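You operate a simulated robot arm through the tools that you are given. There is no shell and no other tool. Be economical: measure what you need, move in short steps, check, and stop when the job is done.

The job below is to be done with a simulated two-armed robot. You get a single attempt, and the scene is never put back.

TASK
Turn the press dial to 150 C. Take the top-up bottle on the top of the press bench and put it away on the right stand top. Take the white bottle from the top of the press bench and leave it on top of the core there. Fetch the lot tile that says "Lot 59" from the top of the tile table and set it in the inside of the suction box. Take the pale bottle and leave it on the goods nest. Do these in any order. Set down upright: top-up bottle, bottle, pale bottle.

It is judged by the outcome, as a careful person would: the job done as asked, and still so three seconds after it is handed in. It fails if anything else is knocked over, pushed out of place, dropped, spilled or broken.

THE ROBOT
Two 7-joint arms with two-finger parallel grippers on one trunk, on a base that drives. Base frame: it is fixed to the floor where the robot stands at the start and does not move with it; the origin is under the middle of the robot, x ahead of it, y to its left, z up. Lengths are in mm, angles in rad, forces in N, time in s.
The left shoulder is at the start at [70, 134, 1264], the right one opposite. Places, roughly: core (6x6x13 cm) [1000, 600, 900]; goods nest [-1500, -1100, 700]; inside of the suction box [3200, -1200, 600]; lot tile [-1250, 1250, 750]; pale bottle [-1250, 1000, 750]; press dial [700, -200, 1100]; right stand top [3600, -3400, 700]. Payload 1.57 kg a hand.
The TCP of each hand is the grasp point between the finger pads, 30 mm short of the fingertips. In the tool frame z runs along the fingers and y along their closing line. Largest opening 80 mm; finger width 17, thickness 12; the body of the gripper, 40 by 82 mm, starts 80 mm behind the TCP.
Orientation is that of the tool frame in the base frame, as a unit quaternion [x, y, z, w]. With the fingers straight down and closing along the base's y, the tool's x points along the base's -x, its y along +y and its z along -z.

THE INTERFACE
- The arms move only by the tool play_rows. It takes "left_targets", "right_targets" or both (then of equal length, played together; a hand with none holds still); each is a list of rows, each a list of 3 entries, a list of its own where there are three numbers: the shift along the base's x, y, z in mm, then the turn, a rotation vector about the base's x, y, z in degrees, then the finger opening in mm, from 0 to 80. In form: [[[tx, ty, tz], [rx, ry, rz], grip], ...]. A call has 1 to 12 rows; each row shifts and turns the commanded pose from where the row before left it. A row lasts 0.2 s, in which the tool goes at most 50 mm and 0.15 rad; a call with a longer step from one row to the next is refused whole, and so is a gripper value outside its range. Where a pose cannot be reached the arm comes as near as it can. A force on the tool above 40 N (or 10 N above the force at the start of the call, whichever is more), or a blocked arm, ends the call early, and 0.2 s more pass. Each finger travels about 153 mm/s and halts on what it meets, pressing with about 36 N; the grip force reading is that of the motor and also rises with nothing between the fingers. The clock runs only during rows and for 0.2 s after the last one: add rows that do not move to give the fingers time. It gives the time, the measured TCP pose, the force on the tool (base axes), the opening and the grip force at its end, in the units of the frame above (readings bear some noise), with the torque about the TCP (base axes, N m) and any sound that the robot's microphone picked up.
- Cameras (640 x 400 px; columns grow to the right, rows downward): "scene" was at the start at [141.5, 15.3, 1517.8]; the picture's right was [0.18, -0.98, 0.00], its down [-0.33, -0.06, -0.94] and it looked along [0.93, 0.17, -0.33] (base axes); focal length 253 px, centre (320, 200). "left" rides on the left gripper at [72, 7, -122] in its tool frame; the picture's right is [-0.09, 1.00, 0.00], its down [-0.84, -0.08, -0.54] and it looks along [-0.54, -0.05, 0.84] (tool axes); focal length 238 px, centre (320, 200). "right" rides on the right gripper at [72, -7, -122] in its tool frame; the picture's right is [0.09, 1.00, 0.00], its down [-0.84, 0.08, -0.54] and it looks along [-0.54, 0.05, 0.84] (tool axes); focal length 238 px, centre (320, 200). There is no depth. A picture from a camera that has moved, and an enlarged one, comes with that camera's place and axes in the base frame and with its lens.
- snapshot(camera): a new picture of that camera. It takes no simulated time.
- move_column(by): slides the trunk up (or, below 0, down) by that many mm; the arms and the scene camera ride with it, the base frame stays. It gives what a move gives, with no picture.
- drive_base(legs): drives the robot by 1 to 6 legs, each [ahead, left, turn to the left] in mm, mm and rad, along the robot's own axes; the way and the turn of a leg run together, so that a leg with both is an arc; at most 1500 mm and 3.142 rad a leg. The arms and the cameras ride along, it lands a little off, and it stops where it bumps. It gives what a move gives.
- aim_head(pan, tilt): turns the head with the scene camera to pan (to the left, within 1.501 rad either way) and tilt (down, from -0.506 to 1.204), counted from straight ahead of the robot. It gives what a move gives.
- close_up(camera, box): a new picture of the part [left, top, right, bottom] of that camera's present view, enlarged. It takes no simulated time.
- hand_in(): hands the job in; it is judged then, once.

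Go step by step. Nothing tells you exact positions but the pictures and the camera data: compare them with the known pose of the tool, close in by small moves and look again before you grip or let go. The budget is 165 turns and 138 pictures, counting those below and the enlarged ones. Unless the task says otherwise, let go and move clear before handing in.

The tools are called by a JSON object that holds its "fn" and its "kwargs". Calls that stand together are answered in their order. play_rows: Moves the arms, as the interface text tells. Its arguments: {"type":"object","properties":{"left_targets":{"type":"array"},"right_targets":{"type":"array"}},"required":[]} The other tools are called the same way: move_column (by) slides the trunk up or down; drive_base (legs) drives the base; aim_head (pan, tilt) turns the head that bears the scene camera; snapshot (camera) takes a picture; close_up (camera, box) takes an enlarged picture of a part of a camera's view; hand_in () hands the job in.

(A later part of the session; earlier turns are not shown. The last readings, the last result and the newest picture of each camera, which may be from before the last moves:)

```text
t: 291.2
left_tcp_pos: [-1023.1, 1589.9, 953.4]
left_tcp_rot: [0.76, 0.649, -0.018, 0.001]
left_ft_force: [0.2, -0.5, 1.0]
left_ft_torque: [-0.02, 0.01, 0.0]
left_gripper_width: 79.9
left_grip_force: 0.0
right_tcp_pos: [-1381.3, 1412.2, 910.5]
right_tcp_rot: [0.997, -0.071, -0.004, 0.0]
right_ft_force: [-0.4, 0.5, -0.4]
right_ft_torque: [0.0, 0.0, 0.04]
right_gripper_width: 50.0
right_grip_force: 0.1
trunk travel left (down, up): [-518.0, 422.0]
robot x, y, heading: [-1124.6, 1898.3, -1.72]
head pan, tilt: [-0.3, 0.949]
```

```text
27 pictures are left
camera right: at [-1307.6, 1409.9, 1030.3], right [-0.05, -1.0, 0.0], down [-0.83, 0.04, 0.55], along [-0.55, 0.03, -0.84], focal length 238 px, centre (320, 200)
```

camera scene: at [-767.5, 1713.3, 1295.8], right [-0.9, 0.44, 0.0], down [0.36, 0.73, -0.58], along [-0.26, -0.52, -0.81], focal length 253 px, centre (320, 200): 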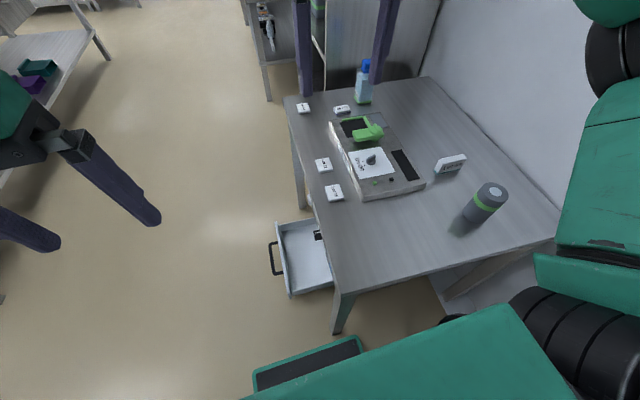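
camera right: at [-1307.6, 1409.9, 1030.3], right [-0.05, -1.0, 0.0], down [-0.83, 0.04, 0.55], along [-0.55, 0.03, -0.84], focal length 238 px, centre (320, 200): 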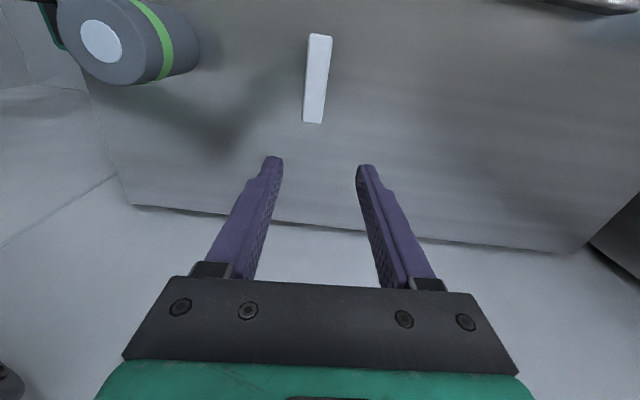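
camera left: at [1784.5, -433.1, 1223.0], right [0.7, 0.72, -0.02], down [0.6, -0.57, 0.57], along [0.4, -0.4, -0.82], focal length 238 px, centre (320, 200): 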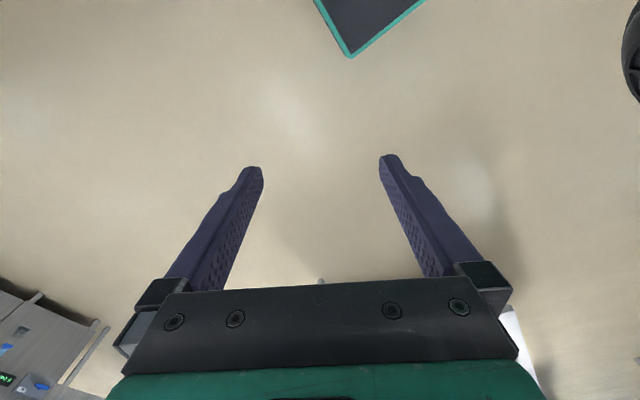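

The tile's top centre is at about [-1341, 1416], so I shift +40 in x, come down and look once more before closing.

{"fn": "play_rows", "kwargs": {"right_targets": [[[20, 2, -15], [0, 0, 0], 50], [[20, 1, -20], [0, 0, 0], 50], [[0, 0, -35], [0, 0, 0], 50], [[0, 0, -30], [0, 0, 0], 50], [[0, 0, 0], [0, 0, 0], 50]]}}

{"fn": "snapshot", "kwargs": {"camera": "right"}}

```text
t: 292.4
left_tcp_pos: [-1023.9, 1589.1, 953.0]
left_tcp_rot: [0.76, 0.649, -0.017, 0.003]
left_ft_force: [0.0, 0.6, 0.2]
left_ft_torque: [0.0, -0.01, -0.02]
left_gripper_width: 80.1
left_grip_force: 0.1
right_tcp_pos: [-1344.0, 1416.8, 807.8]
right_tcp_rot: [0.997, -0.071, -0.004, 0.0]
right_ft_force: [0.5, -0.4, -0.8]
right_ft_torque: [0.01, 0.0, -0.02]
right_gripper_width: 50.0
right_grip_force: 0.1
trunk travel left (down, up): [-518.0, 422.0]
robot x, y, heading: [-1123.3, 1900.7, -1.725]
head pan, tilt: [-0.3, 0.949]
```

```text
26 pictures are left
camera right: at [-1270.5, 1414.3, 929.3], right [-0.05, -1.0, 0.0], down [-0.84, 0.04, 0.55], along [-0.55, 0.03, -0.84], focal length 238 px, centre (320, 200)
```

right: 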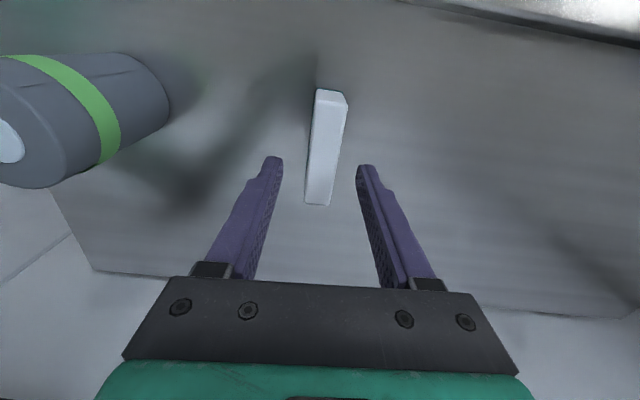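

Well centred. I go down 50 mm and close on the tile.

{"fn": "play_rows", "kwargs": {"right_targets": [[[3, -1, -20], [0, 0, 0], 50], [[0, 0, -20], [0, 0, 0], 50], [[0, 0, -9], [0, 0, 0], 50], [[0, 0, 0], [0, 0, 0], 25], [[0, 0, 0], [0, 0, 0], 5], [[0, 0, 0], [0, 0, 0], 5], [[0, 0, 0], [0, 0, 0], 5], [[0, 0, 20], [0, 0, 0], 5], [[0, 0, 40], [0, 0, 0], 5], [[0, 0, 40], [0, 0, 0], 5]]}}

{"fn": "snapshot", "kwargs": {"camera": "right"}}

```text
t: 294.6
left_tcp_pos: [-1023.4, 1588.8, 952.9]
left_tcp_rot: [0.761, 0.649, -0.016, 0.002]
left_ft_force: [0.0, -0.8, 0.1]
left_ft_torque: [-0.02, 0.03, 0.03]
left_gripper_width: 79.9
left_grip_force: 0.0
right_tcp_pos: [-1337.4, 1416.1, 861.0]
right_tcp_rot: [0.997, -0.072, -0.004, 0.0]
right_ft_force: [0.6, 0.5, -0.7]
right_ft_torque: [-0.01, -0.01, 0.01]
right_gripper_width: 21.0
right_grip_force: 34.7
trunk travel left (down, up): [-518.0, 422.0]
robot x, y, heading: [-1122.2, 1900.0, -1.722]
head pan, tilt: [-0.3, 0.949]
```

```text
25 pictures are left
camera right: at [-1263.4, 1412.8, 981.7], right [-0.05, -1.0, 0.0], down [-0.83, 0.04, 0.55], along [-0.55, 0.03, -0.84], focal length 238 px, centre (320, 200)
```

right: 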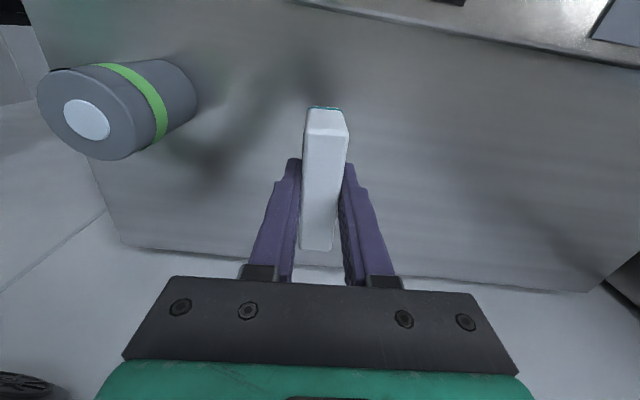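

Lot 59 is held at 21 mm in the right hand. The drawer keeps the left arm from the pale bottle, so I take the tile to the suction box first and come back for the bottle.

{"fn": "move_column", "kwargs": {"by": 200}}

{"fn": "drive_base", "kwargs": {"legs": [[0, 450, 0], [0, 450, 0], [650, 0, 0], [0, 0, 1.72], [1400, 0, 0], [600, 0, 0]]}}

```text
t: 296.8
left_tcp_pos: [-1023.8, 1589.8, 1152.2]
left_tcp_rot: [0.76, 0.65, -0.017, 0.002]
left_ft_force: [-0.5, 0.2, 0.3]
left_ft_torque: [0.0, 0.03, -0.01]
left_gripper_width: 80.1
left_grip_force: 0.0
right_tcp_pos: [-1337.2, 1414.4, 1060.7]
right_tcp_rot: [0.997, -0.071, -0.003, 0.0]
right_ft_force: [-0.3, -1.0, 0.2]
right_ft_torque: [-0.01, 0.04, -0.04]
right_gripper_width: 21.3
right_grip_force: 34.4
trunk travel left (down, up): [-718.0, 222.0]
robot x, y, heading: [-1123.6, 1902.6, -1.724]
head pan, tilt: [-0.3, 0.949]
```

```text
t: 318.7
left_tcp_pos: [1923.1, 1309.4, 1151.6]
left_tcp_rot: [-0.008, 1.0, -0.009, 0.014]
left_ft_force: [0.8, 0.8, 0.5]
left_ft_torque: [0.04, 0.0, -0.02]
left_gripper_width: 79.9
left_grip_force: 0.0
right_tcp_pos: [2151.8, 1031.2, 1060.2]
right_tcp_rot: [0.695, 0.719, -0.003, 0.002]
right_ft_force: [0.0, 0.1, -0.3]
right_ft_torque: [-0.03, 0.01, -0.01]
right_gripper_width: 21.1
right_grip_force: 34.5
trunk travel left (down, up): [-718.0, 222.0]
robot x, y, heading: [1638.0, 1160.0, 0.023]
head pan, tilt: [-0.3, 0.949]
```

Tile still held. I drive on behind the bench to the −x side of the suction table.

{"fn": "drive_base", "kwargs": {"legs": [[0, 0, -1.594], [1450, 0, 0], [950, 0, 0], [0, 0, 1.571], [650, 0, 0]]}}

{"fn": "aim_head", "kwargs": {"pan": 0.0, "tilt": 0.65}}

{"fn": "snapshot", "kwargs": {"camera": "scene"}}

```text
t: 341.3
left_tcp_pos: [2581.5, -1062.7, 1153.5]
left_tcp_rot: [-0.003, 1.0, -0.01, 0.014]
left_ft_force: [0.1, -0.1, -0.6]
left_ft_torque: [0.02, -0.02, -0.02]
left_gripper_width: 80.0
left_grip_force: 0.1
right_tcp_pos: [2805.8, -1343.5, 1061.2]
right_tcp_rot: [0.699, 0.715, -0.003, 0.003]
right_ft_force: [0.0, 0.3, 0.0]
right_ft_torque: [-0.02, 0.01, 0.01]
right_gripper_width: 21.1
right_grip_force: 34.6
trunk travel left (down, up): [-718.0, 222.0]
robot x, y, heading: [2287.9, -1207.8, 0.014]
head pan, tilt: [-0.3, 0.949]
```

```text
t: 342.1
left_tcp_pos: [2581.4, -1063.1, 1152.4]
left_tcp_rot: [-0.004, 1.0, -0.009, 0.014]
left_ft_force: [-0.2, -0.2, 0.6]
left_ft_torque: [-0.03, 0.0, -0.02]
left_gripper_width: 80.1
left_grip_force: 0.1
right_tcp_pos: [2806.6, -1343.7, 1060.6]
right_tcp_rot: [0.699, 0.716, -0.002, 0.003]
right_ft_force: [-0.3, 0.5, -0.6]
right_ft_torque: [0.0, 0.02, 0.03]
right_gripper_width: 21.0
right_grip_force: 34.8
trunk travel left (down, up): [-718.0, 222.0]
robot x, y, heading: [2292.0, -1213.0, 0.016]
head pan, tilt: [0.0, 0.649]
```

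```text
24 pictures are left
camera scene: at [2427.1, -1211.0, 1369.8], right [0.01, -1.0, 0.0], down [-0.61, -0.01, -0.8], along [0.8, 0.01, -0.61], focal length 253 px, centre (320, 200)
```

scene: 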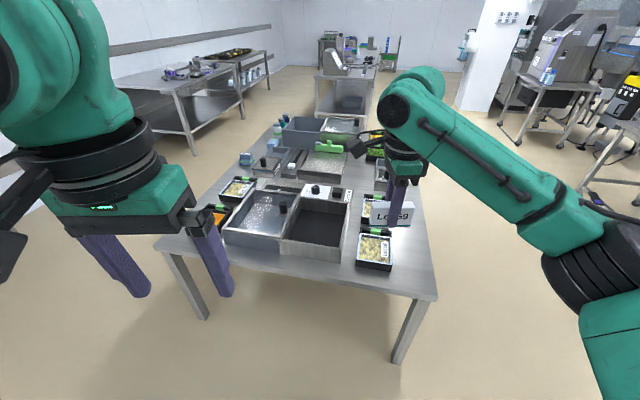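

{"fn": "close_up", "kwargs": {"camera": "scene", "box": [200, 170, 440, 310]}}

```text
2.67 times, centred on (320, 240) of scene
camera zoom: at [2427.1, -1211.0, 1369.8], right [0.01, -1.0, 0.0], down [-0.61, -0.01, -0.8], along [0.8, 0.01, -0.61], focal length 675 px, centre (320, 93)
```

zoom: 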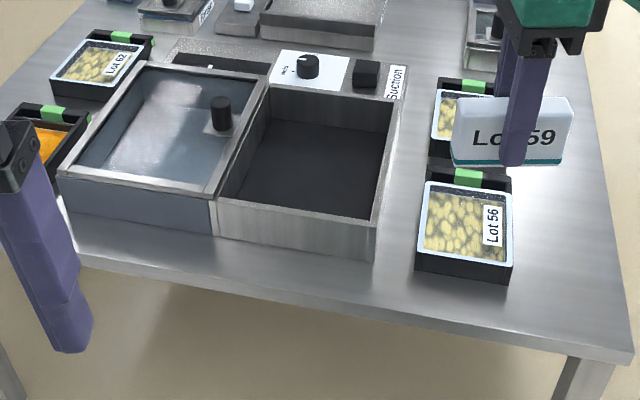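

Two views put the suction table top at z ≈ 608 and the open box centred near [3191, -1195], rim at z ≈ 686. I line up, drive in and lower the trunk with the left hand raised.

{"fn": "drive_base", "kwargs": {"legs": [[0, 150, 0], [395, 0, 0]]}}

{"fn": "play_rows", "kwargs": {"left_targets": [[[0, 0, 40], [0, 0, 0], 80], [[0, 0, 40], [0, 0, 0], 80], [[0, 0, 40], [0, 0, 0], 80], [[0, 0, 30], [0, 0, 0], 80]]}}

{"fn": "move_column", "kwargs": {"by": -280}}

{"fn": "snapshot", "kwargs": {"camera": "right"}}

{"fn": "aim_head", "kwargs": {"pan": -0.2, "tilt": 0.85}}

{"fn": "snapshot", "kwargs": {"camera": "scene"}}

```text
t: 345.5
left_tcp_pos: [2973.8, -904.4, 1153.3]
left_tcp_rot: [-0.005, 1.0, -0.01, 0.014]
left_ft_force: [1.1, 0.0, 0.1]
left_ft_torque: [0.01, 0.0, -0.01]
left_gripper_width: 80.1
left_grip_force: 0.0
right_tcp_pos: [3199.2, -1185.3, 1060.9]
right_tcp_rot: [0.697, 0.717, -0.003, 0.003]
right_ft_force: [-0.1, -0.1, -0.8]
right_ft_torque: [0.03, 0.02, 0.0]
right_gripper_width: 21.1
right_grip_force: 34.3
trunk travel left (down, up): [-718.0, 222.0]
robot x, y, heading: [2683.6, -1055.2, 0.018]
head pan, tilt: [0.0, 0.649]
```

```text
t: 346.5
left_tcp_pos: [2976.5, -904.7, 1301.6]
left_tcp_rot: [-0.005, 1.0, -0.01, 0.014]
left_ft_force: [0.2, 0.0, -0.7]
left_ft_torque: [0.01, -0.03, -0.01]
left_gripper_width: 80.0
left_grip_force: 0.1
right_tcp_pos: [3199.7, -1184.5, 1060.9]
right_tcp_rot: [0.697, 0.717, -0.003, 0.002]
right_ft_force: [-0.3, -0.4, -0.1]
right_ft_torque: [0.0, 0.0, 0.0]
right_gripper_width: 21.0
right_grip_force: 34.1
trunk travel left (down, up): [-718.0, 222.0]
robot x, y, heading: [2680.2, -1053.9, 0.022]
head pan, tilt: [0.0, 0.649]
```

```text
t: 349.3
left_tcp_pos: [2976.0, -904.3, 1021.8]
left_tcp_rot: [-0.006, 1.0, -0.01, 0.014]
left_ft_force: [-0.3, -0.1, -0.1]
left_ft_torque: [0.0, -0.01, -0.01]
left_gripper_width: 80.1
left_grip_force: 0.0
right_tcp_pos: [3198.8, -1185.6, 781.6]
right_tcp_rot: [0.697, 0.717, -0.002, 0.003]
right_ft_force: [0.9, 0.4, -0.9]
right_ft_torque: [-0.04, -0.01, -0.01]
right_gripper_width: 21.0
right_grip_force: 34.7
trunk travel left (down, up): [-438.0, 502.0]
robot x, y, heading: [2683.5, -1053.2, 0.018]
head pan, tilt: [0.0, 0.649]
```

```text
22 pictures are left
camera right: at [3191.9, -1110.3, 901.4], right [0.99, 0.12, 0.0], down [0.1, -0.83, 0.55], along [0.06, -0.54, -0.84], focal length 238 px, centre (320, 200)
```

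right: 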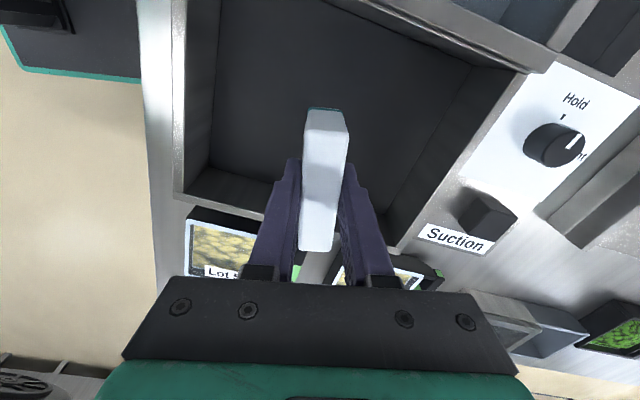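

```text
t: 350.1
left_tcp_pos: [2976.4, -905.0, 1022.0]
left_tcp_rot: [-0.006, 1.0, -0.01, 0.015]
left_ft_force: [0.1, -1.2, 1.1]
left_ft_torque: [0.01, 0.0, 0.0]
left_gripper_width: 79.9
left_grip_force: 0.0
right_tcp_pos: [3199.7, -1184.5, 781.0]
right_tcp_rot: [0.697, 0.717, -0.002, 0.003]
right_ft_force: [0.3, 0.4, 0.0]
right_ft_torque: [0.04, 0.0, 0.0]
right_gripper_width: 21.0
right_grip_force: 34.5
trunk travel left (down, up): [-438.0, 502.0]
robot x, y, heading: [2681.6, -1054.1, 0.017]
head pan, tilt: [-0.201, 0.85]
```

```text
21 pictures are left
camera scene: at [2809.8, -1069.1, 1073.3], right [-0.18, -0.98, 0.0], down [-0.74, 0.14, -0.66], along [0.65, -0.12, -0.75], focal length 253 px, centre (320, 200)
```

scene: 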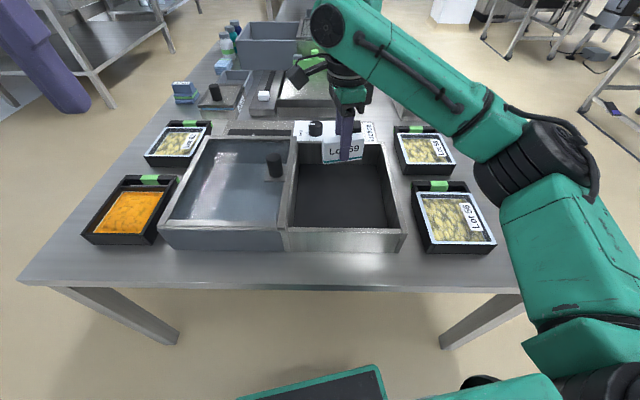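

The tile hangs well inside the outline of the open box. I lower it in until it touches the floor of the box.

{"fn": "play_rows", "kwargs": {"right_targets": [[[0, 0, -30], [0, 0, 0], 5], [[0, 0, -30], [0, 0, 0], 5], [[0, 0, -25], [0, 0, 0], 5], [[0, 0, -10], [0, 0, 0], 5], [[0, 0, -5], [0, 0, 0], 5], [[0, 0, 0], [0, 0, 0], 5]]}}

{"fn": "play_rows", "kwargs": {"right_targets": [[[0, 0, -3], [0, 0, 0], 5], [[0, 0, -3], [0, 0, 0], 5], [[0, 0, -3], [0, 0, 0], 5], [[0, 0, 0], [0, 0, 0], 5]]}}

{"fn": "snapshot", "kwargs": {"camera": "right"}}

```text
t: 351.5
left_tcp_pos: [2975.9, -904.3, 1020.4]
left_tcp_rot: [-0.006, 1.0, -0.01, 0.014]
left_ft_force: [1.4, -0.8, 0.0]
left_ft_torque: [-0.01, 0.02, 0.0]
left_gripper_width: 79.9
left_grip_force: 0.1
right_tcp_pos: [3200.8, -1184.9, 679.4]
right_tcp_rot: [0.698, 0.717, -0.002, 0.003]
right_ft_force: [0.2, -0.5, -0.4]
right_ft_torque: [-0.04, 0.05, 0.02]
right_gripper_width: 21.1
right_grip_force: 34.9
trunk travel left (down, up): [-438.0, 502.0]
robot x, y, heading: [2684.1, -1055.4, 0.021]
head pan, tilt: [-0.201, 0.85]
```

```text
t: 352.5
left_tcp_pos: [2975.0, -903.7, 1020.8]
left_tcp_rot: [-0.006, 1.0, -0.01, 0.014]
left_ft_force: [-0.1, 0.0, 0.8]
left_ft_torque: [0.0, -0.01, 0.01]
left_gripper_width: 80.1
left_grip_force: 0.0
right_tcp_pos: [3200.5, -1185.2, 671.4]
right_tcp_rot: [0.697, 0.717, -0.003, 0.003]
right_ft_force: [-0.2, -0.1, -0.2]
right_ft_torque: [0.0, -0.02, 0.0]
right_gripper_width: 21.1
right_grip_force: 34.4
trunk travel left (down, up): [-438.0, 502.0]
robot x, y, heading: [2684.5, -1058.0, 0.014]
head pan, tilt: [-0.201, 0.85]
```

```text
20 pictures are left
camera right: at [3192.8, -1111.5, 791.9], right [0.99, 0.12, 0.0], down [0.1, -0.83, 0.55], along [0.06, -0.54, -0.84], focal length 238 px, centre (320, 200)
```

right: 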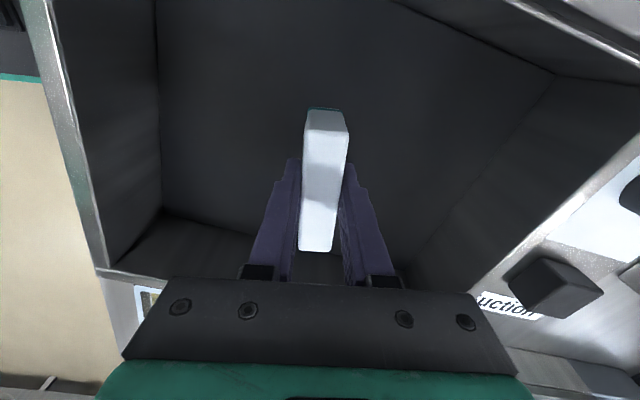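

{"fn": "play_rows", "kwargs": {"right_targets": [[[0, 0, -2.5], [0, 0, 0], 5], [[0, 0, -2.5], [0, 0, 0], 5], [[0, 0, -2.5], [0, 0, 0], 5], [[0, 0, -2.5], [0, 0, 0], 5], [[0, 0, 0], [0, 0, 0], 5]]}}

```text
t: 353.7
left_tcp_pos: [2974.6, -905.5, 1021.5]
left_tcp_rot: [-0.006, 1.0, -0.01, 0.014]
left_ft_force: [-0.4, -1.0, -0.2]
left_ft_torque: [0.02, -0.03, 0.02]
left_gripper_width: 80.4
left_grip_force: 0.3
right_tcp_pos: [3199.6, -1185.1, 662.0]
right_tcp_rot: [0.698, 0.717, -0.003, 0.004]
right_ft_force: [-0.2, -0.1, -0.5]
right_ft_torque: [0.01, 0.01, 0.03]
right_gripper_width: 21.0
right_grip_force: 34.2
trunk travel left (down, up): [-438.0, 502.0]
robot x, y, heading: [2685.7, -1058.3, 0.018]
head pan, tilt: [-0.201, 0.85]
```

{"fn": "play_rows", "kwargs": {"right_targets": [[[0, 0, -2.5], [0, 0, 0], 5], [[0, 0, -2.5], [0, 0, 0], 5], [[0, 0, -2.5], [0, 0, 0], 5], [[0, 0, -2], [0, 0, 0], 5], [[0, 0, 0], [0, 0, 0], 5]]}}

```text
t: 354.9
left_tcp_pos: [2976.7, -903.3, 1021.8]
left_tcp_rot: [-0.006, 1.0, -0.01, 0.014]
left_ft_force: [-0.5, -0.2, 1.1]
left_ft_torque: [-0.02, 0.0, 0.02]
left_gripper_width: 80.1
left_grip_force: 0.1
right_tcp_pos: [3200.2, -1185.1, 653.1]
right_tcp_rot: [0.697, 0.717, -0.002, 0.002]
right_ft_force: [0.0, 0.2, 0.0]
right_ft_torque: [-0.04, -0.02, -0.04]
right_gripper_width: 21.1
right_grip_force: 34.2
trunk travel left (down, up): [-438.0, 502.0]
robot x, y, heading: [2684.2, -1060.7, 0.021]
head pan, tilt: [-0.201, 0.85]
```

{"fn": "play_rows", "kwargs": {"right_targets": [[[0, 0, -2.5], [0, 0, 0], 5], [[0, 0, -2.5], [0, 0, 0], 5], [[0, 0, -2.5], [0, 0, 0], 5], [[0, 0, -2], [0, 0, 0], 5], [[0, 0, 0], [0, 0, 0], 5]]}}

```text
t: 356.1
left_tcp_pos: [2971.9, -903.5, 1022.6]
left_tcp_rot: [-0.006, 1.0, -0.01, 0.015]
left_ft_force: [0.3, 0.3, -0.3]
left_ft_torque: [-0.01, -0.02, 0.02]
left_gripper_width: 80.1
left_grip_force: 0.0
right_tcp_pos: [3198.5, -1184.6, 646.9]
right_tcp_rot: [0.698, 0.716, 0.0, 0.005]
right_ft_force: [0.5, -2.9, 28.4]
right_ft_torque: [-0.06, 0.1, 0.03]
right_gripper_width: 21.3
right_grip_force: 33.8
trunk travel left (down, up): [-438.0, 502.0]
robot x, y, heading: [2680.7, -1054.1, 0.017]
head pan, tilt: [-0.201, 0.85]
```

The tile touches the floor of the box. I relieve, open and withdraw.

{"fn": "play_rows", "kwargs": {"right_targets": [[[0, 0, 3], [0, 0, 0], 5], [[0, 0, 0], [0, 0, 0], 5], [[0, 0, 0], [0, 0, 0], 20], [[0, 0, 0], [0, 0, 0], 28], [[0, 0, 0], [0, 0, 0], 45], [[0, 0, 0], [0, 0, 0], 50], [[0, 0, 25], [0, 0, 0], 50], [[0, 0, 40], [0, 0, 0], 50], [[0, 0, 45], [0, 0, 0], 50], [[0, 0, 45], [0, 0, 0], 50]]}}

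{"fn": "snapshot", "kwargs": {"camera": "right"}}

```text
t: 358.3
left_tcp_pos: [2974.2, -904.1, 1022.1]
left_tcp_rot: [-0.006, 1.0, -0.01, 0.015]
left_ft_force: [-0.2, 0.7, 0.9]
left_ft_torque: [0.01, 0.0, 0.05]
left_gripper_width: 80.0
left_grip_force: 0.1
right_tcp_pos: [3198.1, -1185.4, 803.1]
right_tcp_rot: [0.697, 0.717, -0.003, 0.004]
right_ft_force: [0.1, -0.3, 0.6]
right_ft_torque: [-0.03, -0.02, -0.01]
right_gripper_width: 50.0
right_grip_force: 0.1
trunk travel left (down, up): [-438.0, 502.0]
robot x, y, heading: [2678.4, -1056.4, 0.016]
head pan, tilt: [-0.201, 0.85]
```

```text
19 pictures are left
camera right: at [3190.3, -1110.6, 923.4], right [0.99, 0.12, 0.0], down [0.1, -0.83, 0.55], along [0.06, -0.55, -0.84], focal length 238 px, centre (320, 200)
```

right: 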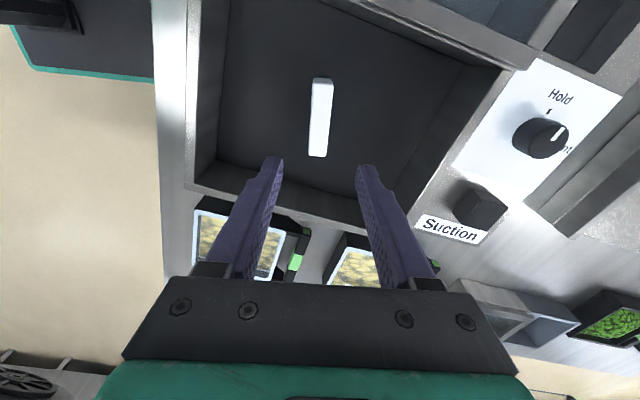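

Lot 59 stands inside the suction box. I raise up, turn the right hand straight again and drive back to the tile table for the pale bottle.

{"fn": "move_column", "kwargs": {"by": 280}}

{"fn": "drive_base", "kwargs": {"legs": [[-980, 0, 0], [0, 0, 1.554], [1450, 0, 0], [720, 0, 0], [0, 0, 1.571], [1500, 0, 0]]}}

{"fn": "play_rows", "kwargs": {"right_targets": [[[0, 0, 0], [0, 0, 8.2], 80], [[0, 0, 0], [0, 0, 8.2], 80], [[0, 0, 0], [0, 0, 8.2], 80], [[0, 0, 0], [0, 0, 8.2], 80], [[0, 0, 0], [0, 0, 8.2], 80], [[0, 0, 0], [0, 0, 8.2], 80], [[0, 0, 0], [0, 0, 8.2], 80], [[0, 0, 0], [0, 0, 8.2], 80], [[0, 0, 0], [0, 0, 8.2], 80], [[0, 0, 0], [0, 0, 8.2], 80], [[0, 0, 0], [0, 0, 8.2], 80]]}}

```text
t: 361.1
left_tcp_pos: [2976.1, -904.3, 1301.5]
left_tcp_rot: [-0.006, 1.0, -0.01, 0.015]
left_ft_force: [0.5, -0.3, -0.4]
left_ft_torque: [-0.02, -0.02, 0.0]
left_gripper_width: 79.8
left_grip_force: 0.0
right_tcp_pos: [3199.3, -1184.7, 1082.7]
right_tcp_rot: [0.697, 0.717, -0.003, 0.002]
right_ft_force: [0.0, 0.1, -0.6]
right_ft_torque: [-0.04, -0.02, -0.02]
right_gripper_width: 49.7
right_grip_force: 0.1
trunk travel left (down, up): [-718.0, 222.0]
robot x, y, heading: [2683.4, -1056.4, 0.02]
head pan, tilt: [-0.201, 0.85]
```

```text
t: 391.2
left_tcp_pos: [-49.3, 824.1, 1301.5]
left_tcp_rot: [0.999, 0.042, -0.014, -0.009]
left_ft_force: [0.3, -0.7, -0.7]
left_ft_torque: [0.01, 0.0, -0.03]
left_gripper_width: 80.0
left_grip_force: 0.1
right_tcp_pos: [-292.2, 1087.3, 1082.0]
right_tcp_rot: [0.741, -0.671, -0.003, -0.002]
right_ft_force: [-0.3, 0.3, 0.0]
right_ft_torque: [0.03, 0.0, -0.01]
right_gripper_width: 49.9
right_grip_force: 0.1
trunk travel left (down, up): [-718.0, 222.0]
robot x, y, heading: [235.4, 990.3, -3.051]
head pan, tilt: [-0.201, 0.85]
```

```text
t: 393.6
left_tcp_pos: [-50.4, 824.8, 1302.2]
left_tcp_rot: [0.999, 0.042, -0.014, -0.009]
left_ft_force: [-1.0, -0.4, 0.0]
left_ft_torque: [0.02, -0.02, 0.0]
left_gripper_width: 79.9
left_grip_force: 0.2
right_tcp_pos: [-291.8, 1086.8, 1081.2]
right_tcp_rot: [0.999, 0.053, -0.003, 0.0]
right_ft_force: [0.3, 0.7, 0.3]
right_ft_torque: [0.0, -0.02, -0.02]
right_gripper_width: 80.2
right_grip_force: 0.0
trunk travel left (down, up): [-718.0, 222.0]
robot x, y, heading: [232.1, 1000.5, -3.053]
head pan, tilt: [-0.201, 0.85]
```

I approach the left part of the table, keeping clear of the drawer, and check distances.

{"fn": "drive_base", "kwargs": {"legs": [[0, 0, -0.27], [600, 0, 0], [0, 370, 0]]}}

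{"fn": "aim_head", "kwargs": {"pan": -0.2, "tilt": 0.85}}

{"fn": "snapshot", "kwargs": {"camera": "scene"}}

```text
t: 399.9
left_tcp_pos: [-744.2, 650.3, 1301.7]
left_tcp_rot: [0.996, -0.092, -0.013, -0.01]
left_ft_force: [0.5, 1.0, 0.4]
left_ft_torque: [0.0, 0.04, 0.01]
left_gripper_width: 80.0
left_grip_force: 0.0
right_tcp_pos: [-908.4, 967.3, 1082.1]
right_tcp_rot: [0.997, -0.082, -0.004, 0.001]
right_ft_force: [0.0, 0.1, 0.3]
right_ft_torque: [0.01, 0.03, -0.01]
right_gripper_width: 79.8
right_grip_force: 0.0
trunk travel left (down, up): [-718.0, 222.0]
robot x, y, heading: [-428.9, 738.3, 2.967]
head pan, tilt: [-0.201, 0.85]
```

```text
t: 400.5
left_tcp_pos: [-745.0, 650.2, 1301.4]
left_tcp_rot: [0.996, -0.092, -0.013, -0.011]
left_ft_force: [-0.6, 0.2, -0.8]
left_ft_torque: [-0.01, 0.0, -0.02]
left_gripper_width: 80.0
left_grip_force: 0.0
right_tcp_pos: [-908.9, 967.1, 1081.2]
right_tcp_rot: [0.997, -0.082, -0.004, 0.0]
right_ft_force: [-0.6, -0.9, -0.5]
right_ft_torque: [0.05, 0.01, 0.01]
right_gripper_width: 80.2
right_grip_force: 0.1
trunk travel left (down, up): [-718.0, 222.0]
robot x, y, heading: [-427.2, 740.5, 2.967]
head pan, tilt: [-0.201, 0.85]
```

```text
18 pictures are left
camera scene: at [-551.3, 777.2, 1353.3], right [0.37, 0.93, 0.0], down [0.7, -0.28, -0.66], along [-0.61, 0.24, -0.75], focal length 253 px, centre (320, 200)
```

scene: 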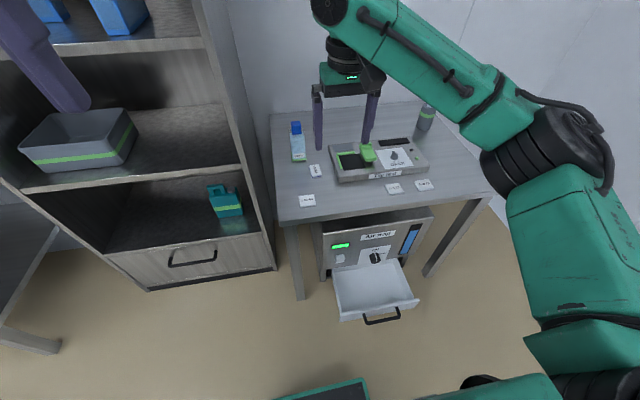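

There is free floor to the left of the table, clear of the drawer, in front of the cabinet. The pale bottle is at about [-1290, 980], top at z ≈ 868, so I pull both hands back and move in there.

{"fn": "play_rows", "kwargs": {"left_targets": [[[37, -7, 0], [0, 0, 0], 80], [[37, -7, 0], [0, 0, 0], 80], [[37, -7, 0], [0, 0, 0], 80], [[30, -6, 0], [0, 0, 0], 80]], "right_targets": [[[40, -7, 0], [0, 0, 0], 80], [[40, -7, 0], [0, 0, 0], 80], [[40, -7, 0], [0, 0, 0], 80], [[40, -7, 0], [0, 0, 0], 80]]}}

{"fn": "drive_base", "kwargs": {"legs": [[0, 185, 0], [300, 0, 0], [170, 0, 0]]}}

{"fn": "aim_head", "kwargs": {"pan": -0.5, "tilt": 0.95}}

{"fn": "snapshot", "kwargs": {"camera": "scene"}}

```text
t: 401.5
left_tcp_pos: [-647.5, 654.0, 1262.8]
left_tcp_rot: [0.996, -0.091, -0.015, -0.011]
left_ft_force: [0.1, -0.2, -0.8]
left_ft_torque: [0.0, 0.03, -0.01]
left_gripper_width: 79.9
left_grip_force: 0.1
left hand out of reach, approached as far as the arm can: row 2, 3, 4
right_tcp_pos: [-749.5, 939.1, 1087.6]
right_tcp_rot: [0.997, -0.082, -0.004, -0.001]
right_ft_force: [-0.4, 0.9, -0.5]
right_ft_torque: [-0.02, 0.04, -0.07]
right_gripper_width: 80.0
right_grip_force: 0.1
trunk travel left (down, up): [-718.0, 222.0]
robot x, y, heading: [-432.1, 741.6, 2.966]
head pan, tilt: [-0.201, 0.85]
```

```text
t: 405.7
left_tcp_pos: [-1096.4, 562.8, 1263.6]
left_tcp_rot: [0.99, -0.141, -0.015, -0.012]
left_ft_force: [0.3, -0.1, -1.7]
left_ft_torque: [0.01, 0.04, 0.03]
left_gripper_width: 79.9
left_grip_force: 0.1
right_tcp_pos: [-1170.9, 857.2, 1086.3]
right_tcp_rot: [0.992, -0.13, -0.005, -0.002]
right_ft_force: [0.9, -0.4, 0.5]
right_ft_torque: [-0.09, 0.06, 0.02]
right_gripper_width: 80.1
right_grip_force: 0.1
trunk travel left (down, up): [-718.0, 222.0]
robot x, y, heading: [-869.2, 632.9, 2.865]
head pan, tilt: [-0.201, 0.85]
```

```text
t: 406.5
left_tcp_pos: [-1097.4, 566.4, 1262.1]
left_tcp_rot: [0.99, -0.141, -0.014, -0.013]
left_ft_force: [-0.9, -0.1, -0.5]
left_ft_torque: [0.03, 0.03, -0.04]
left_gripper_width: 80.2
left_grip_force: 0.0
right_tcp_pos: [-1171.9, 859.6, 1085.7]
right_tcp_rot: [0.991, -0.13, -0.003, -0.001]
right_ft_force: [-0.8, -0.3, 0.4]
right_ft_torque: [-0.02, 0.01, -0.01]
right_gripper_width: 80.2
right_grip_force: 0.0
trunk travel left (down, up): [-718.0, 222.0]
robot x, y, heading: [-870.8, 629.8, 2.87]
head pan, tilt: [-0.499, 0.949]
```

```text
17 pictures are left
camera scene: at [-970.4, 694.1, 1345.8], right [0.7, 0.71, 0.0], down [0.58, -0.57, -0.58], along [-0.42, 0.41, -0.81], focal length 253 px, centre (320, 200)
```

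scene: 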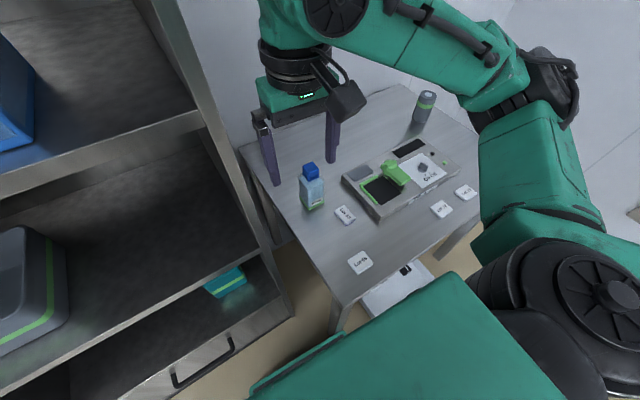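

The bottle stands near [-1302, 986], squared to the table. I ease 30 mm away from the table leg, bring the right hand over the bottle and lower the trunk.

{"fn": "drive_base", "kwargs": {"legs": [[0, 30, 0]]}}

{"fn": "play_rows", "kwargs": {"right_targets": [[[-24, 31, 0], [0, 0, 2], 80], [[-24, 31, 0], [0, 0, 2], 80], [[-24, 31, 0], [0, 0, 1.7], 80], [[-24, 31, 0], [0, 0, 0], 80], [[-24, 30, 0], [0, 0, 0], 80], [[0, 0, 0], [0, 0, 0], 80]]}}

{"fn": "move_column", "kwargs": {"by": -140}}

{"fn": "snapshot", "kwargs": {"camera": "right"}}

```text
t: 407.4
left_tcp_pos: [-1104.1, 542.1, 1264.5]
left_tcp_rot: [0.99, -0.14, -0.014, -0.009]
left_ft_force: [0.5, 1.0, -0.9]
left_ft_torque: [-0.02, 0.06, -0.04]
left_gripper_width: 80.0
left_grip_force: 0.0
right_tcp_pos: [-1179.5, 835.2, 1084.4]
right_tcp_rot: [0.991, -0.131, -0.004, 0.002]
right_ft_force: [0.0, -1.4, -0.5]
right_ft_torque: [-0.05, 0.0, -0.01]
right_gripper_width: 80.0
right_grip_force: 0.1
trunk travel left (down, up): [-718.0, 222.0]
robot x, y, heading: [-878.3, 597.1, 2.869]
head pan, tilt: [-0.499, 0.949]
```

```text
t: 408.8
left_tcp_pos: [-1105.1, 537.0, 1261.7]
left_tcp_rot: [0.99, -0.14, -0.014, -0.012]
left_ft_force: [0.3, 1.1, -0.7]
left_ft_torque: [0.03, 0.02, 0.04]
left_gripper_width: 80.1
left_grip_force: 0.0
right_tcp_pos: [-1303.2, 983.4, 1086.5]
right_tcp_rot: [0.997, -0.081, -0.004, -0.002]
right_ft_force: [0.5, 0.8, 0.1]
right_ft_torque: [-0.01, -0.02, -0.02]
right_gripper_width: 80.1
right_grip_force: 0.0
trunk travel left (down, up): [-718.0, 222.0]
robot x, y, heading: [-875.9, 601.3, 2.866]
head pan, tilt: [-0.499, 0.949]
```

```text
t: 410.4
left_tcp_pos: [-1105.3, 537.9, 1123.3]
left_tcp_rot: [0.99, -0.14, -0.015, -0.013]
left_ft_force: [0.0, 0.5, 0.5]
left_ft_torque: [0.01, 0.01, 0.0]
left_gripper_width: 80.1
left_grip_force: 0.0
right_tcp_pos: [-1301.9, 983.4, 946.5]
right_tcp_rot: [0.997, -0.082, -0.005, -0.001]
right_ft_force: [0.0, 1.1, -0.1]
right_ft_torque: [-0.01, 0.02, -0.02]
right_gripper_width: 79.9
right_grip_force: 0.0
trunk travel left (down, up): [-578.0, 362.0]
robot x, y, heading: [-879.5, 602.6, 2.871]
head pan, tilt: [-0.499, 0.949]
```

```text
16 pictures are left
camera right: at [-1228.7, 979.8, 1067.7], right [-0.07, -1.0, 0.0], down [-0.83, 0.06, 0.55], along [-0.55, 0.04, -0.84], focal length 238 px, centre (320, 200)
```

right: 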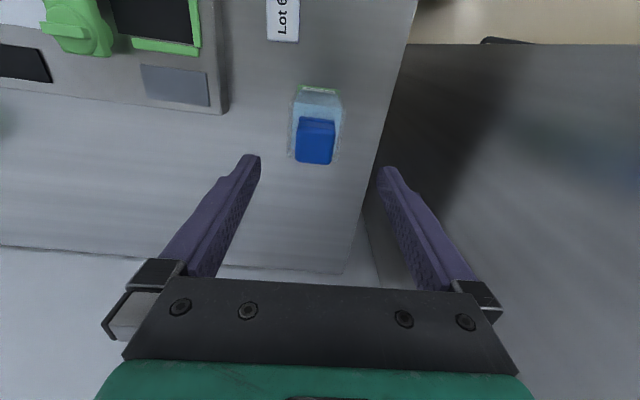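

The cap is 5 mm to +y of the hand. I correct, go down round the bottle and close.

{"fn": "play_rows", "kwargs": {"right_targets": [[[0, 3, -25], [0, 0, 0], 80], [[1, 3, -25], [0, 0, 0], 80], [[0, 0, -25], [0, 0, 0], 80], [[0, 0, -25], [0, 0, 0], 80], [[0, 0, -18], [0, 0, 0], 80], [[0, 0, -12], [0, 0, 0], 80], [[0, 0, 0], [0, 0, 0], 80]]}}

{"fn": "snapshot", "kwargs": {"camera": "right"}}

```text
t: 412.0
left_tcp_pos: [-1105.8, 536.8, 1122.2]
left_tcp_rot: [0.99, -0.141, -0.014, -0.012]
left_ft_force: [0.1, -0.2, 0.2]
left_ft_torque: [-0.03, -0.02, -0.02]
left_gripper_width: 80.2
left_grip_force: 0.1
right_tcp_pos: [-1301.9, 989.6, 816.5]
right_tcp_rot: [0.997, -0.082, -0.003, 0.0]
right_ft_force: [0.3, -0.3, 0.1]
right_ft_torque: [0.03, 0.03, 0.0]
right_gripper_width: 79.9
right_grip_force: 0.1
trunk travel left (down, up): [-578.0, 362.0]
robot x, y, heading: [-877.3, 602.1, 2.863]
head pan, tilt: [-0.499, 0.949]
```

```text
15 pictures are left
camera right: at [-1229.0, 986.1, 937.3], right [-0.07, -1.0, 0.0], down [-0.83, 0.06, 0.55], along [-0.55, 0.04, -0.84], focal length 238 px, centre (320, 200)
```

right: 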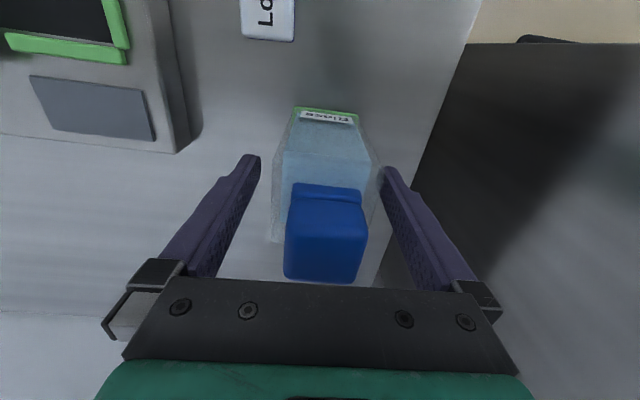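

It sits between the fingers. I close and lift.

{"fn": "play_rows", "kwargs": {"right_targets": [[[0, 0, -3], [0, 0, 0], 70], [[0, 0, 0], [0, 0, 0], 60], [[0, 0, 0], [0, 0, 0], 40], [[0, 0, 0], [0, 0, 0], 25], [[0, 0, 0], [0, 0, 0], 20], [[0, 0, 0], [0, 0, 0], 20], [[0, 0, 15], [0, 0, 0], 20], [[0, 0, 35], [0, 0, 0], 20], [[0, 0, 40], [0, 0, 0], 20], [[0, 0, 40], [0, 0, 0], 20]]}}

{"fn": "move_column", "kwargs": {"by": 140}}

```text
t: 414.2
left_tcp_pos: [-1105.8, 538.4, 1121.8]
left_tcp_rot: [0.99, -0.14, -0.014, -0.013]
left_ft_force: [0.1, -0.4, 0.6]
left_ft_torque: [0.02, 0.02, 0.03]
left_gripper_width: 80.0
left_grip_force: 0.1
right_tcp_pos: [-1302.7, 988.1, 943.1]
right_tcp_rot: [0.997, -0.081, -0.002, 0.0]
right_ft_force: [-0.5, 0.1, -2.7]
right_ft_torque: [0.03, 0.01, 0.0]
right_gripper_width: 56.1
right_grip_force: 36.1
trunk travel left (down, up): [-578.0, 362.0]
robot x, y, heading: [-877.8, 601.1, 2.865]
head pan, tilt: [-0.499, 0.949]
```

```text
t: 415.9
left_tcp_pos: [-1105.7, 539.3, 1262.9]
left_tcp_rot: [0.99, -0.14, -0.014, -0.012]
left_ft_force: [0.3, 1.1, 0.1]
left_ft_torque: [0.01, -0.02, 0.0]
left_gripper_width: 79.9
left_grip_force: 0.2
right_tcp_pos: [-1303.9, 988.8, 1082.1]
right_tcp_rot: [0.997, -0.081, -0.004, -0.001]
right_ft_force: [-0.4, 0.0, -3.3]
right_ft_torque: [-0.03, 0.02, -0.01]
right_gripper_width: 56.2
right_grip_force: 36.3
trunk travel left (down, up): [-718.0, 222.0]
robot x, y, heading: [-882.4, 600.6, 2.869]
head pan, tilt: [-0.499, 0.949]
```

The pale bottle is held at 56 mm, its base 95 mm below the grasp point. I back out and slide along towards the goods nest.

{"fn": "drive_base", "kwargs": {"legs": [[-350, 0, 0], [0, 0, 0.09], [0, 800, 0], [0, 750, 0]]}}

{"fn": "aim_head", "kwargs": {"pan": 0.0, "tilt": 0.55}}

{"fn": "snapshot", "kwargs": {"camera": "scene"}}

```text
t: 426.3
left_tcp_pos: [-1068.5, -1109.3, 1262.5]
left_tcp_rot: [0.994, -0.104, -0.013, -0.011]
left_ft_force: [0.0, -0.9, 0.1]
left_ft_torque: [0.01, -0.01, 0.0]
left_gripper_width: 80.2
left_grip_force: 0.1
right_tcp_pos: [-1298.9, -674.7, 1082.6]
right_tcp_rot: [0.999, -0.045, -0.004, 0.001]
right_ft_force: [0.5, 0.4, -3.0]
right_ft_torque: [0.02, 0.0, 0.0]
right_gripper_width: 55.7
right_grip_force: 36.3
trunk travel left (down, up): [-718.0, 222.0]
robot x, y, heading: [-846.0, -1028.9, 2.942]
head pan, tilt: [-0.499, 0.949]
```

```text
t: 427.2
left_tcp_pos: [-1069.3, -1109.8, 1261.9]
left_tcp_rot: [0.994, -0.104, -0.013, -0.012]
left_ft_force: [0.6, -0.6, 0.1]
left_ft_torque: [0.03, -0.01, 0.03]
left_gripper_width: 79.9
left_grip_force: 0.0
right_tcp_pos: [-1299.9, -675.2, 1081.6]
right_tcp_rot: [0.999, -0.045, -0.003, -0.001]
right_ft_force: [0.1, -0.9, -3.2]
right_ft_torque: [0.01, -0.02, 0.02]
right_gripper_width: 55.7
right_grip_force: 35.8
trunk travel left (down, up): [-718.0, 222.0]
robot x, y, heading: [-845.7, -1032.3, 2.938]
head pan, tilt: [0.0, 0.55]
```

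```text
14 pictures are left
camera scene: at [-984.2, -1001.8, 1378.6], right [0.2, 0.98, 0.0], down [0.51, -0.11, -0.85], along [-0.83, 0.17, -0.52], focal length 253 px, centre (320, 200)
```

scene: 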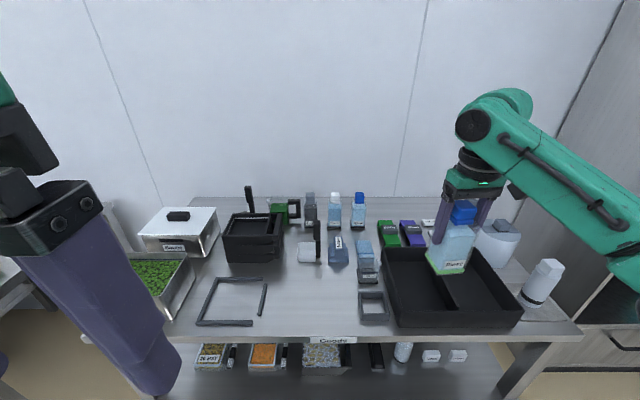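

{"fn": "close_up", "kwargs": {"camera": "scene", "box": [180, 180, 420, 350]}}

```text
2.35 times, centred on (300, 265) of scene
camera zoom: at [-984.2, -1001.8, 1378.6], right [0.2, 0.98, 0.0], down [0.51, -0.11, -0.85], along [-0.83, 0.17, -0.52], focal length 596 px, centre (367, 47)
```

zoom: 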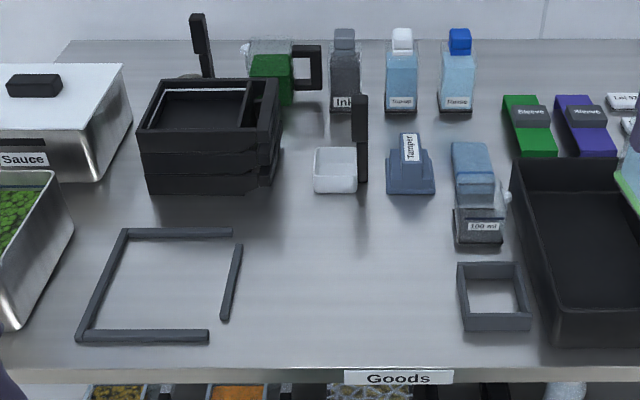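

The listed place matches the large square frame on the "Goods" bench, near [-1520, -1160]. I bring the bottle in closer to the body, slide left and drive up to it.

{"fn": "play_rows", "kwargs": {"right_targets": [[[17, -34, 0], [0, 0, 0], 20], [[18, -34, 0], [0, 0, 0], 20], [[18, -34, 0], [0, 0, 0], 20], [[17, -34, 0], [0, 0, 0], 20], [[0, 0, 0], [0, 0, 0], 20]]}}

{"fn": "drive_base", "kwargs": {"legs": [[0, 388, 0], [225, 0, 0]]}}

{"fn": "aim_head", "kwargs": {"pan": -0.25, "tilt": 0.9}}

{"fn": "snapshot", "kwargs": {"camera": "scene"}}

{"fn": "snapshot", "kwargs": {"camera": "right"}}

```text
t: 428.4
left_tcp_pos: [-1069.5, -1108.8, 1261.2]
left_tcp_rot: [0.994, -0.103, -0.014, -0.011]
left_ft_force: [0.0, -0.4, 0.7]
left_ft_torque: [-0.02, 0.0, -0.01]
left_gripper_width: 79.9
left_grip_force: 0.0
right_tcp_pos: [-1228.1, -814.2, 1081.0]
right_tcp_rot: [0.999, -0.045, -0.003, 0.0]
right_ft_force: [-0.5, -0.2, -3.9]
right_ft_torque: [0.03, -0.02, 0.0]
right_gripper_width: 55.8
right_grip_force: 36.6
trunk travel left (down, up): [-718.0, 222.0]
robot x, y, heading: [-846.5, -1031.6, 2.939]
head pan, tilt: [0.0, 0.55]
```

```text
t: 432.2
left_tcp_pos: [-1369.9, -1434.8, 1262.1]
left_tcp_rot: [0.994, -0.109, -0.014, -0.012]
left_ft_force: [0.1, 0.2, 0.2]
left_ft_torque: [0.03, 0.0, -0.03]
left_gripper_width: 80.2
left_grip_force: 0.1
right_tcp_pos: [-1527.1, -1136.8, 1080.1]
right_tcp_rot: [0.999, -0.049, -0.005, 0.0]
right_ft_force: [-0.7, -0.3, -3.4]
right_ft_torque: [-0.03, -0.04, -0.02]
right_gripper_width: 55.9
right_grip_force: 35.9
trunk travel left (down, up): [-718.0, 222.0]
robot x, y, heading: [-1148.9, -1355.8, 2.929]
head pan, tilt: [0.0, 0.55]
```

```text
t: 433.0
left_tcp_pos: [-1373.5, -1434.9, 1261.3]
left_tcp_rot: [0.994, -0.108, -0.014, -0.012]
left_ft_force: [-0.1, 0.4, 0.3]
left_ft_torque: [0.0, 0.03, -0.02]
left_gripper_width: 80.0
left_grip_force: 0.1
right_tcp_pos: [-1528.9, -1136.2, 1079.8]
right_tcp_rot: [0.999, -0.049, -0.004, 0.0]
right_ft_force: [-0.1, -1.1, -2.8]
right_ft_torque: [0.01, -0.05, 0.02]
right_gripper_width: 55.6
right_grip_force: 35.9
trunk travel left (down, up): [-718.0, 222.0]
robot x, y, heading: [-1145.9, -1355.8, 2.933]
head pan, tilt: [-0.25, 0.901]
```

```text
12 pictures are left
camera scene: at [-1267.0, -1312.3, 1349.3], right [0.44, 0.9, 0.0], down [0.7, -0.35, -0.62], along [-0.56, 0.28, -0.78], focal length 253 px, centre (320, 200)
```

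scene: 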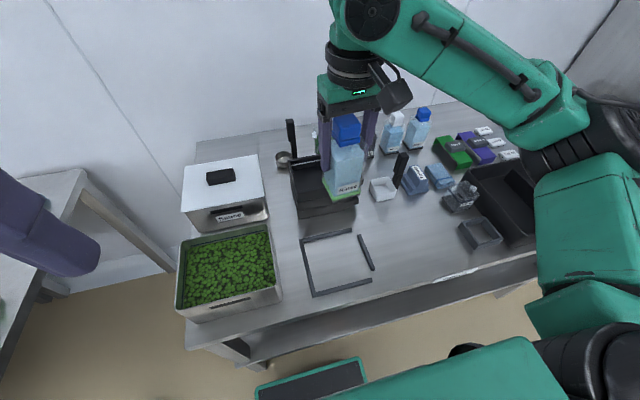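

```text
11 pictures are left
camera right: at [-1455.6, -1135.4, 1200.9], right [-0.01, -1.0, 0.0], down [-0.84, 0.0, 0.55], along [-0.55, 0.0, -0.84], focal length 238 px, centre (320, 200)
```

right: 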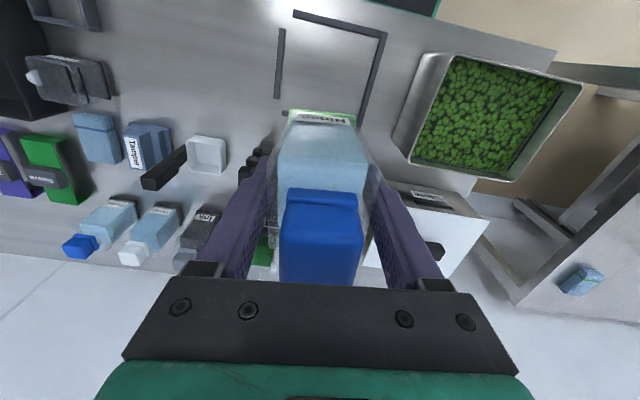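

The frame's corners put its centre at [-1508, -1146] with the bench at z ≈ 755. I move above the centre, lower the trunk and descend.

{"fn": "play_rows", "kwargs": {"right_targets": [[[10, -5, 0], [0, 0, 0], 20], [[11, -5, 0], [0, 0, 0], 20], [[0, 0, 0], [0, 0, 0], 20]]}}

{"fn": "move_column", "kwargs": {"by": -170}}

{"fn": "snapshot", "kwargs": {"camera": "scene"}}

```text
t: 433.8
left_tcp_pos: [-1373.5, -1433.9, 1260.9]
left_tcp_rot: [0.994, -0.109, -0.013, -0.011]
left_ft_force: [0.2, -0.3, 0.9]
left_ft_torque: [0.01, 0.04, 0.01]
left_gripper_width: 79.8
left_grip_force: 0.0
right_tcp_pos: [-1508.9, -1147.5, 1077.8]
right_tcp_rot: [0.999, -0.049, -0.003, 0.0]
right_ft_force: [0.2, 0.0, -3.4]
right_ft_torque: [0.0, -0.03, 0.0]
right_gripper_width: 56.0
right_grip_force: 36.0
trunk travel left (down, up): [-718.0, 222.0]
robot x, y, heading: [-1147.4, -1354.6, 2.926]
head pan, tilt: [-0.25, 0.901]
```

```text
t: 435.7
left_tcp_pos: [-1371.4, -1435.1, 1091.4]
left_tcp_rot: [0.994, -0.108, -0.014, -0.012]
left_ft_force: [0.4, -0.5, 0.0]
left_ft_torque: [-0.02, -0.01, -0.02]
left_gripper_width: 80.2
left_grip_force: 0.1
right_tcp_pos: [-1508.9, -1148.3, 909.1]
right_tcp_rot: [0.999, -0.049, -0.003, 0.0]
right_ft_force: [-0.4, 0.7, -3.9]
right_ft_torque: [0.0, -0.01, 0.02]
right_gripper_width: 55.9
right_grip_force: 36.2
trunk travel left (down, up): [-548.0, 392.0]
robot x, y, heading: [-1148.4, -1350.6, 2.93]
head pan, tilt: [-0.25, 0.901]
```

```text
10 pictures are left
camera scene: at [-1266.1, -1312.5, 1179.4], right [0.44, 0.9, 0.0], down [0.7, -0.35, -0.62], along [-0.56, 0.28, -0.78], focal length 253 px, centre (320, 200)
```

scene: 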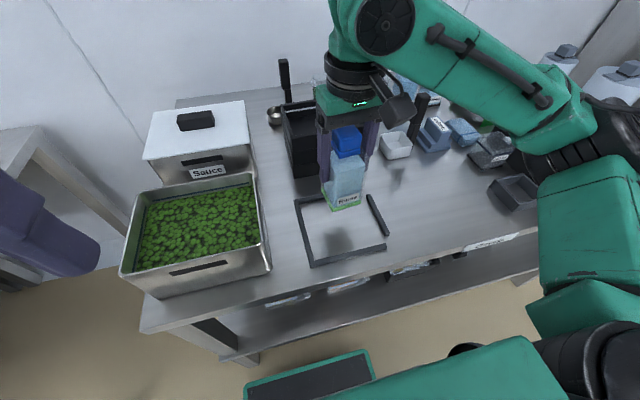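

Parallax from the two trunk heights suggests the bench nearer z ≈ 705–730 and the frame centre near [-1522, -1139]. I shift there and descend in small force-limited steps.

{"fn": "play_rows", "kwargs": {"right_targets": [[[-7, 4, -20], [0, 0, 0], 20], [[-6, 4, -20], [0, 0, 0], 20], [[0, 0, -5], [0, 0, 0], 20], [[0, 0, -5], [0, 0, 0], 20], [[0, 0, -5], [0, 0, 0], 20], [[0, 0, -5], [0, 0, 0], 20], [[0, 0, 0], [0, 0, 0], 20]]}}

{"fn": "close_up", "kwargs": {"camera": "scene", "box": [270, 110, 420, 280]}}

```text
t: 437.3
left_tcp_pos: [-1372.4, -1434.2, 1092.0]
left_tcp_rot: [0.994, -0.108, -0.014, -0.012]
left_ft_force: [-0.1, 0.5, -0.4]
left_ft_torque: [0.0, 0.02, -0.04]
left_gripper_width: 80.3
left_grip_force: 0.1
right_tcp_pos: [-1521.9, -1139.7, 848.5]
right_tcp_rot: [0.999, -0.05, -0.004, -0.001]
right_ft_force: [0.1, 0.3, -4.2]
right_ft_torque: [0.01, -0.01, -0.01]
right_gripper_width: 55.9
right_grip_force: 35.7
trunk travel left (down, up): [-548.0, 392.0]
robot x, y, heading: [-1150.0, -1357.4, 2.93]
head pan, tilt: [-0.25, 0.901]
```

```text
2.35 times, centred on (345, 195) of scene
camera zoom: at [-1266.2, -1312.5, 1179.4], right [0.44, 0.9, 0.0], down [0.7, -0.35, -0.62], along [-0.56, 0.28, -0.78], focal length 596 px, centre (261, 212)
```

zoom: 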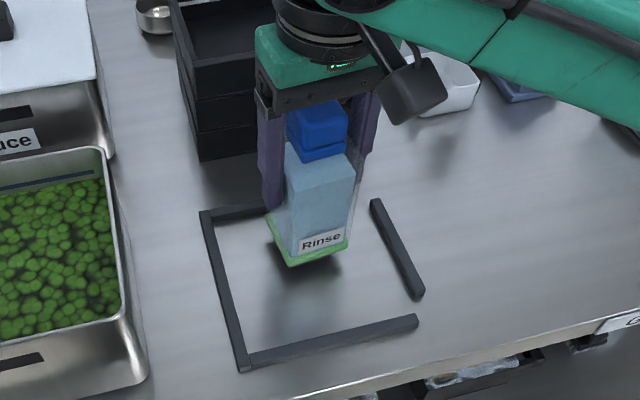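

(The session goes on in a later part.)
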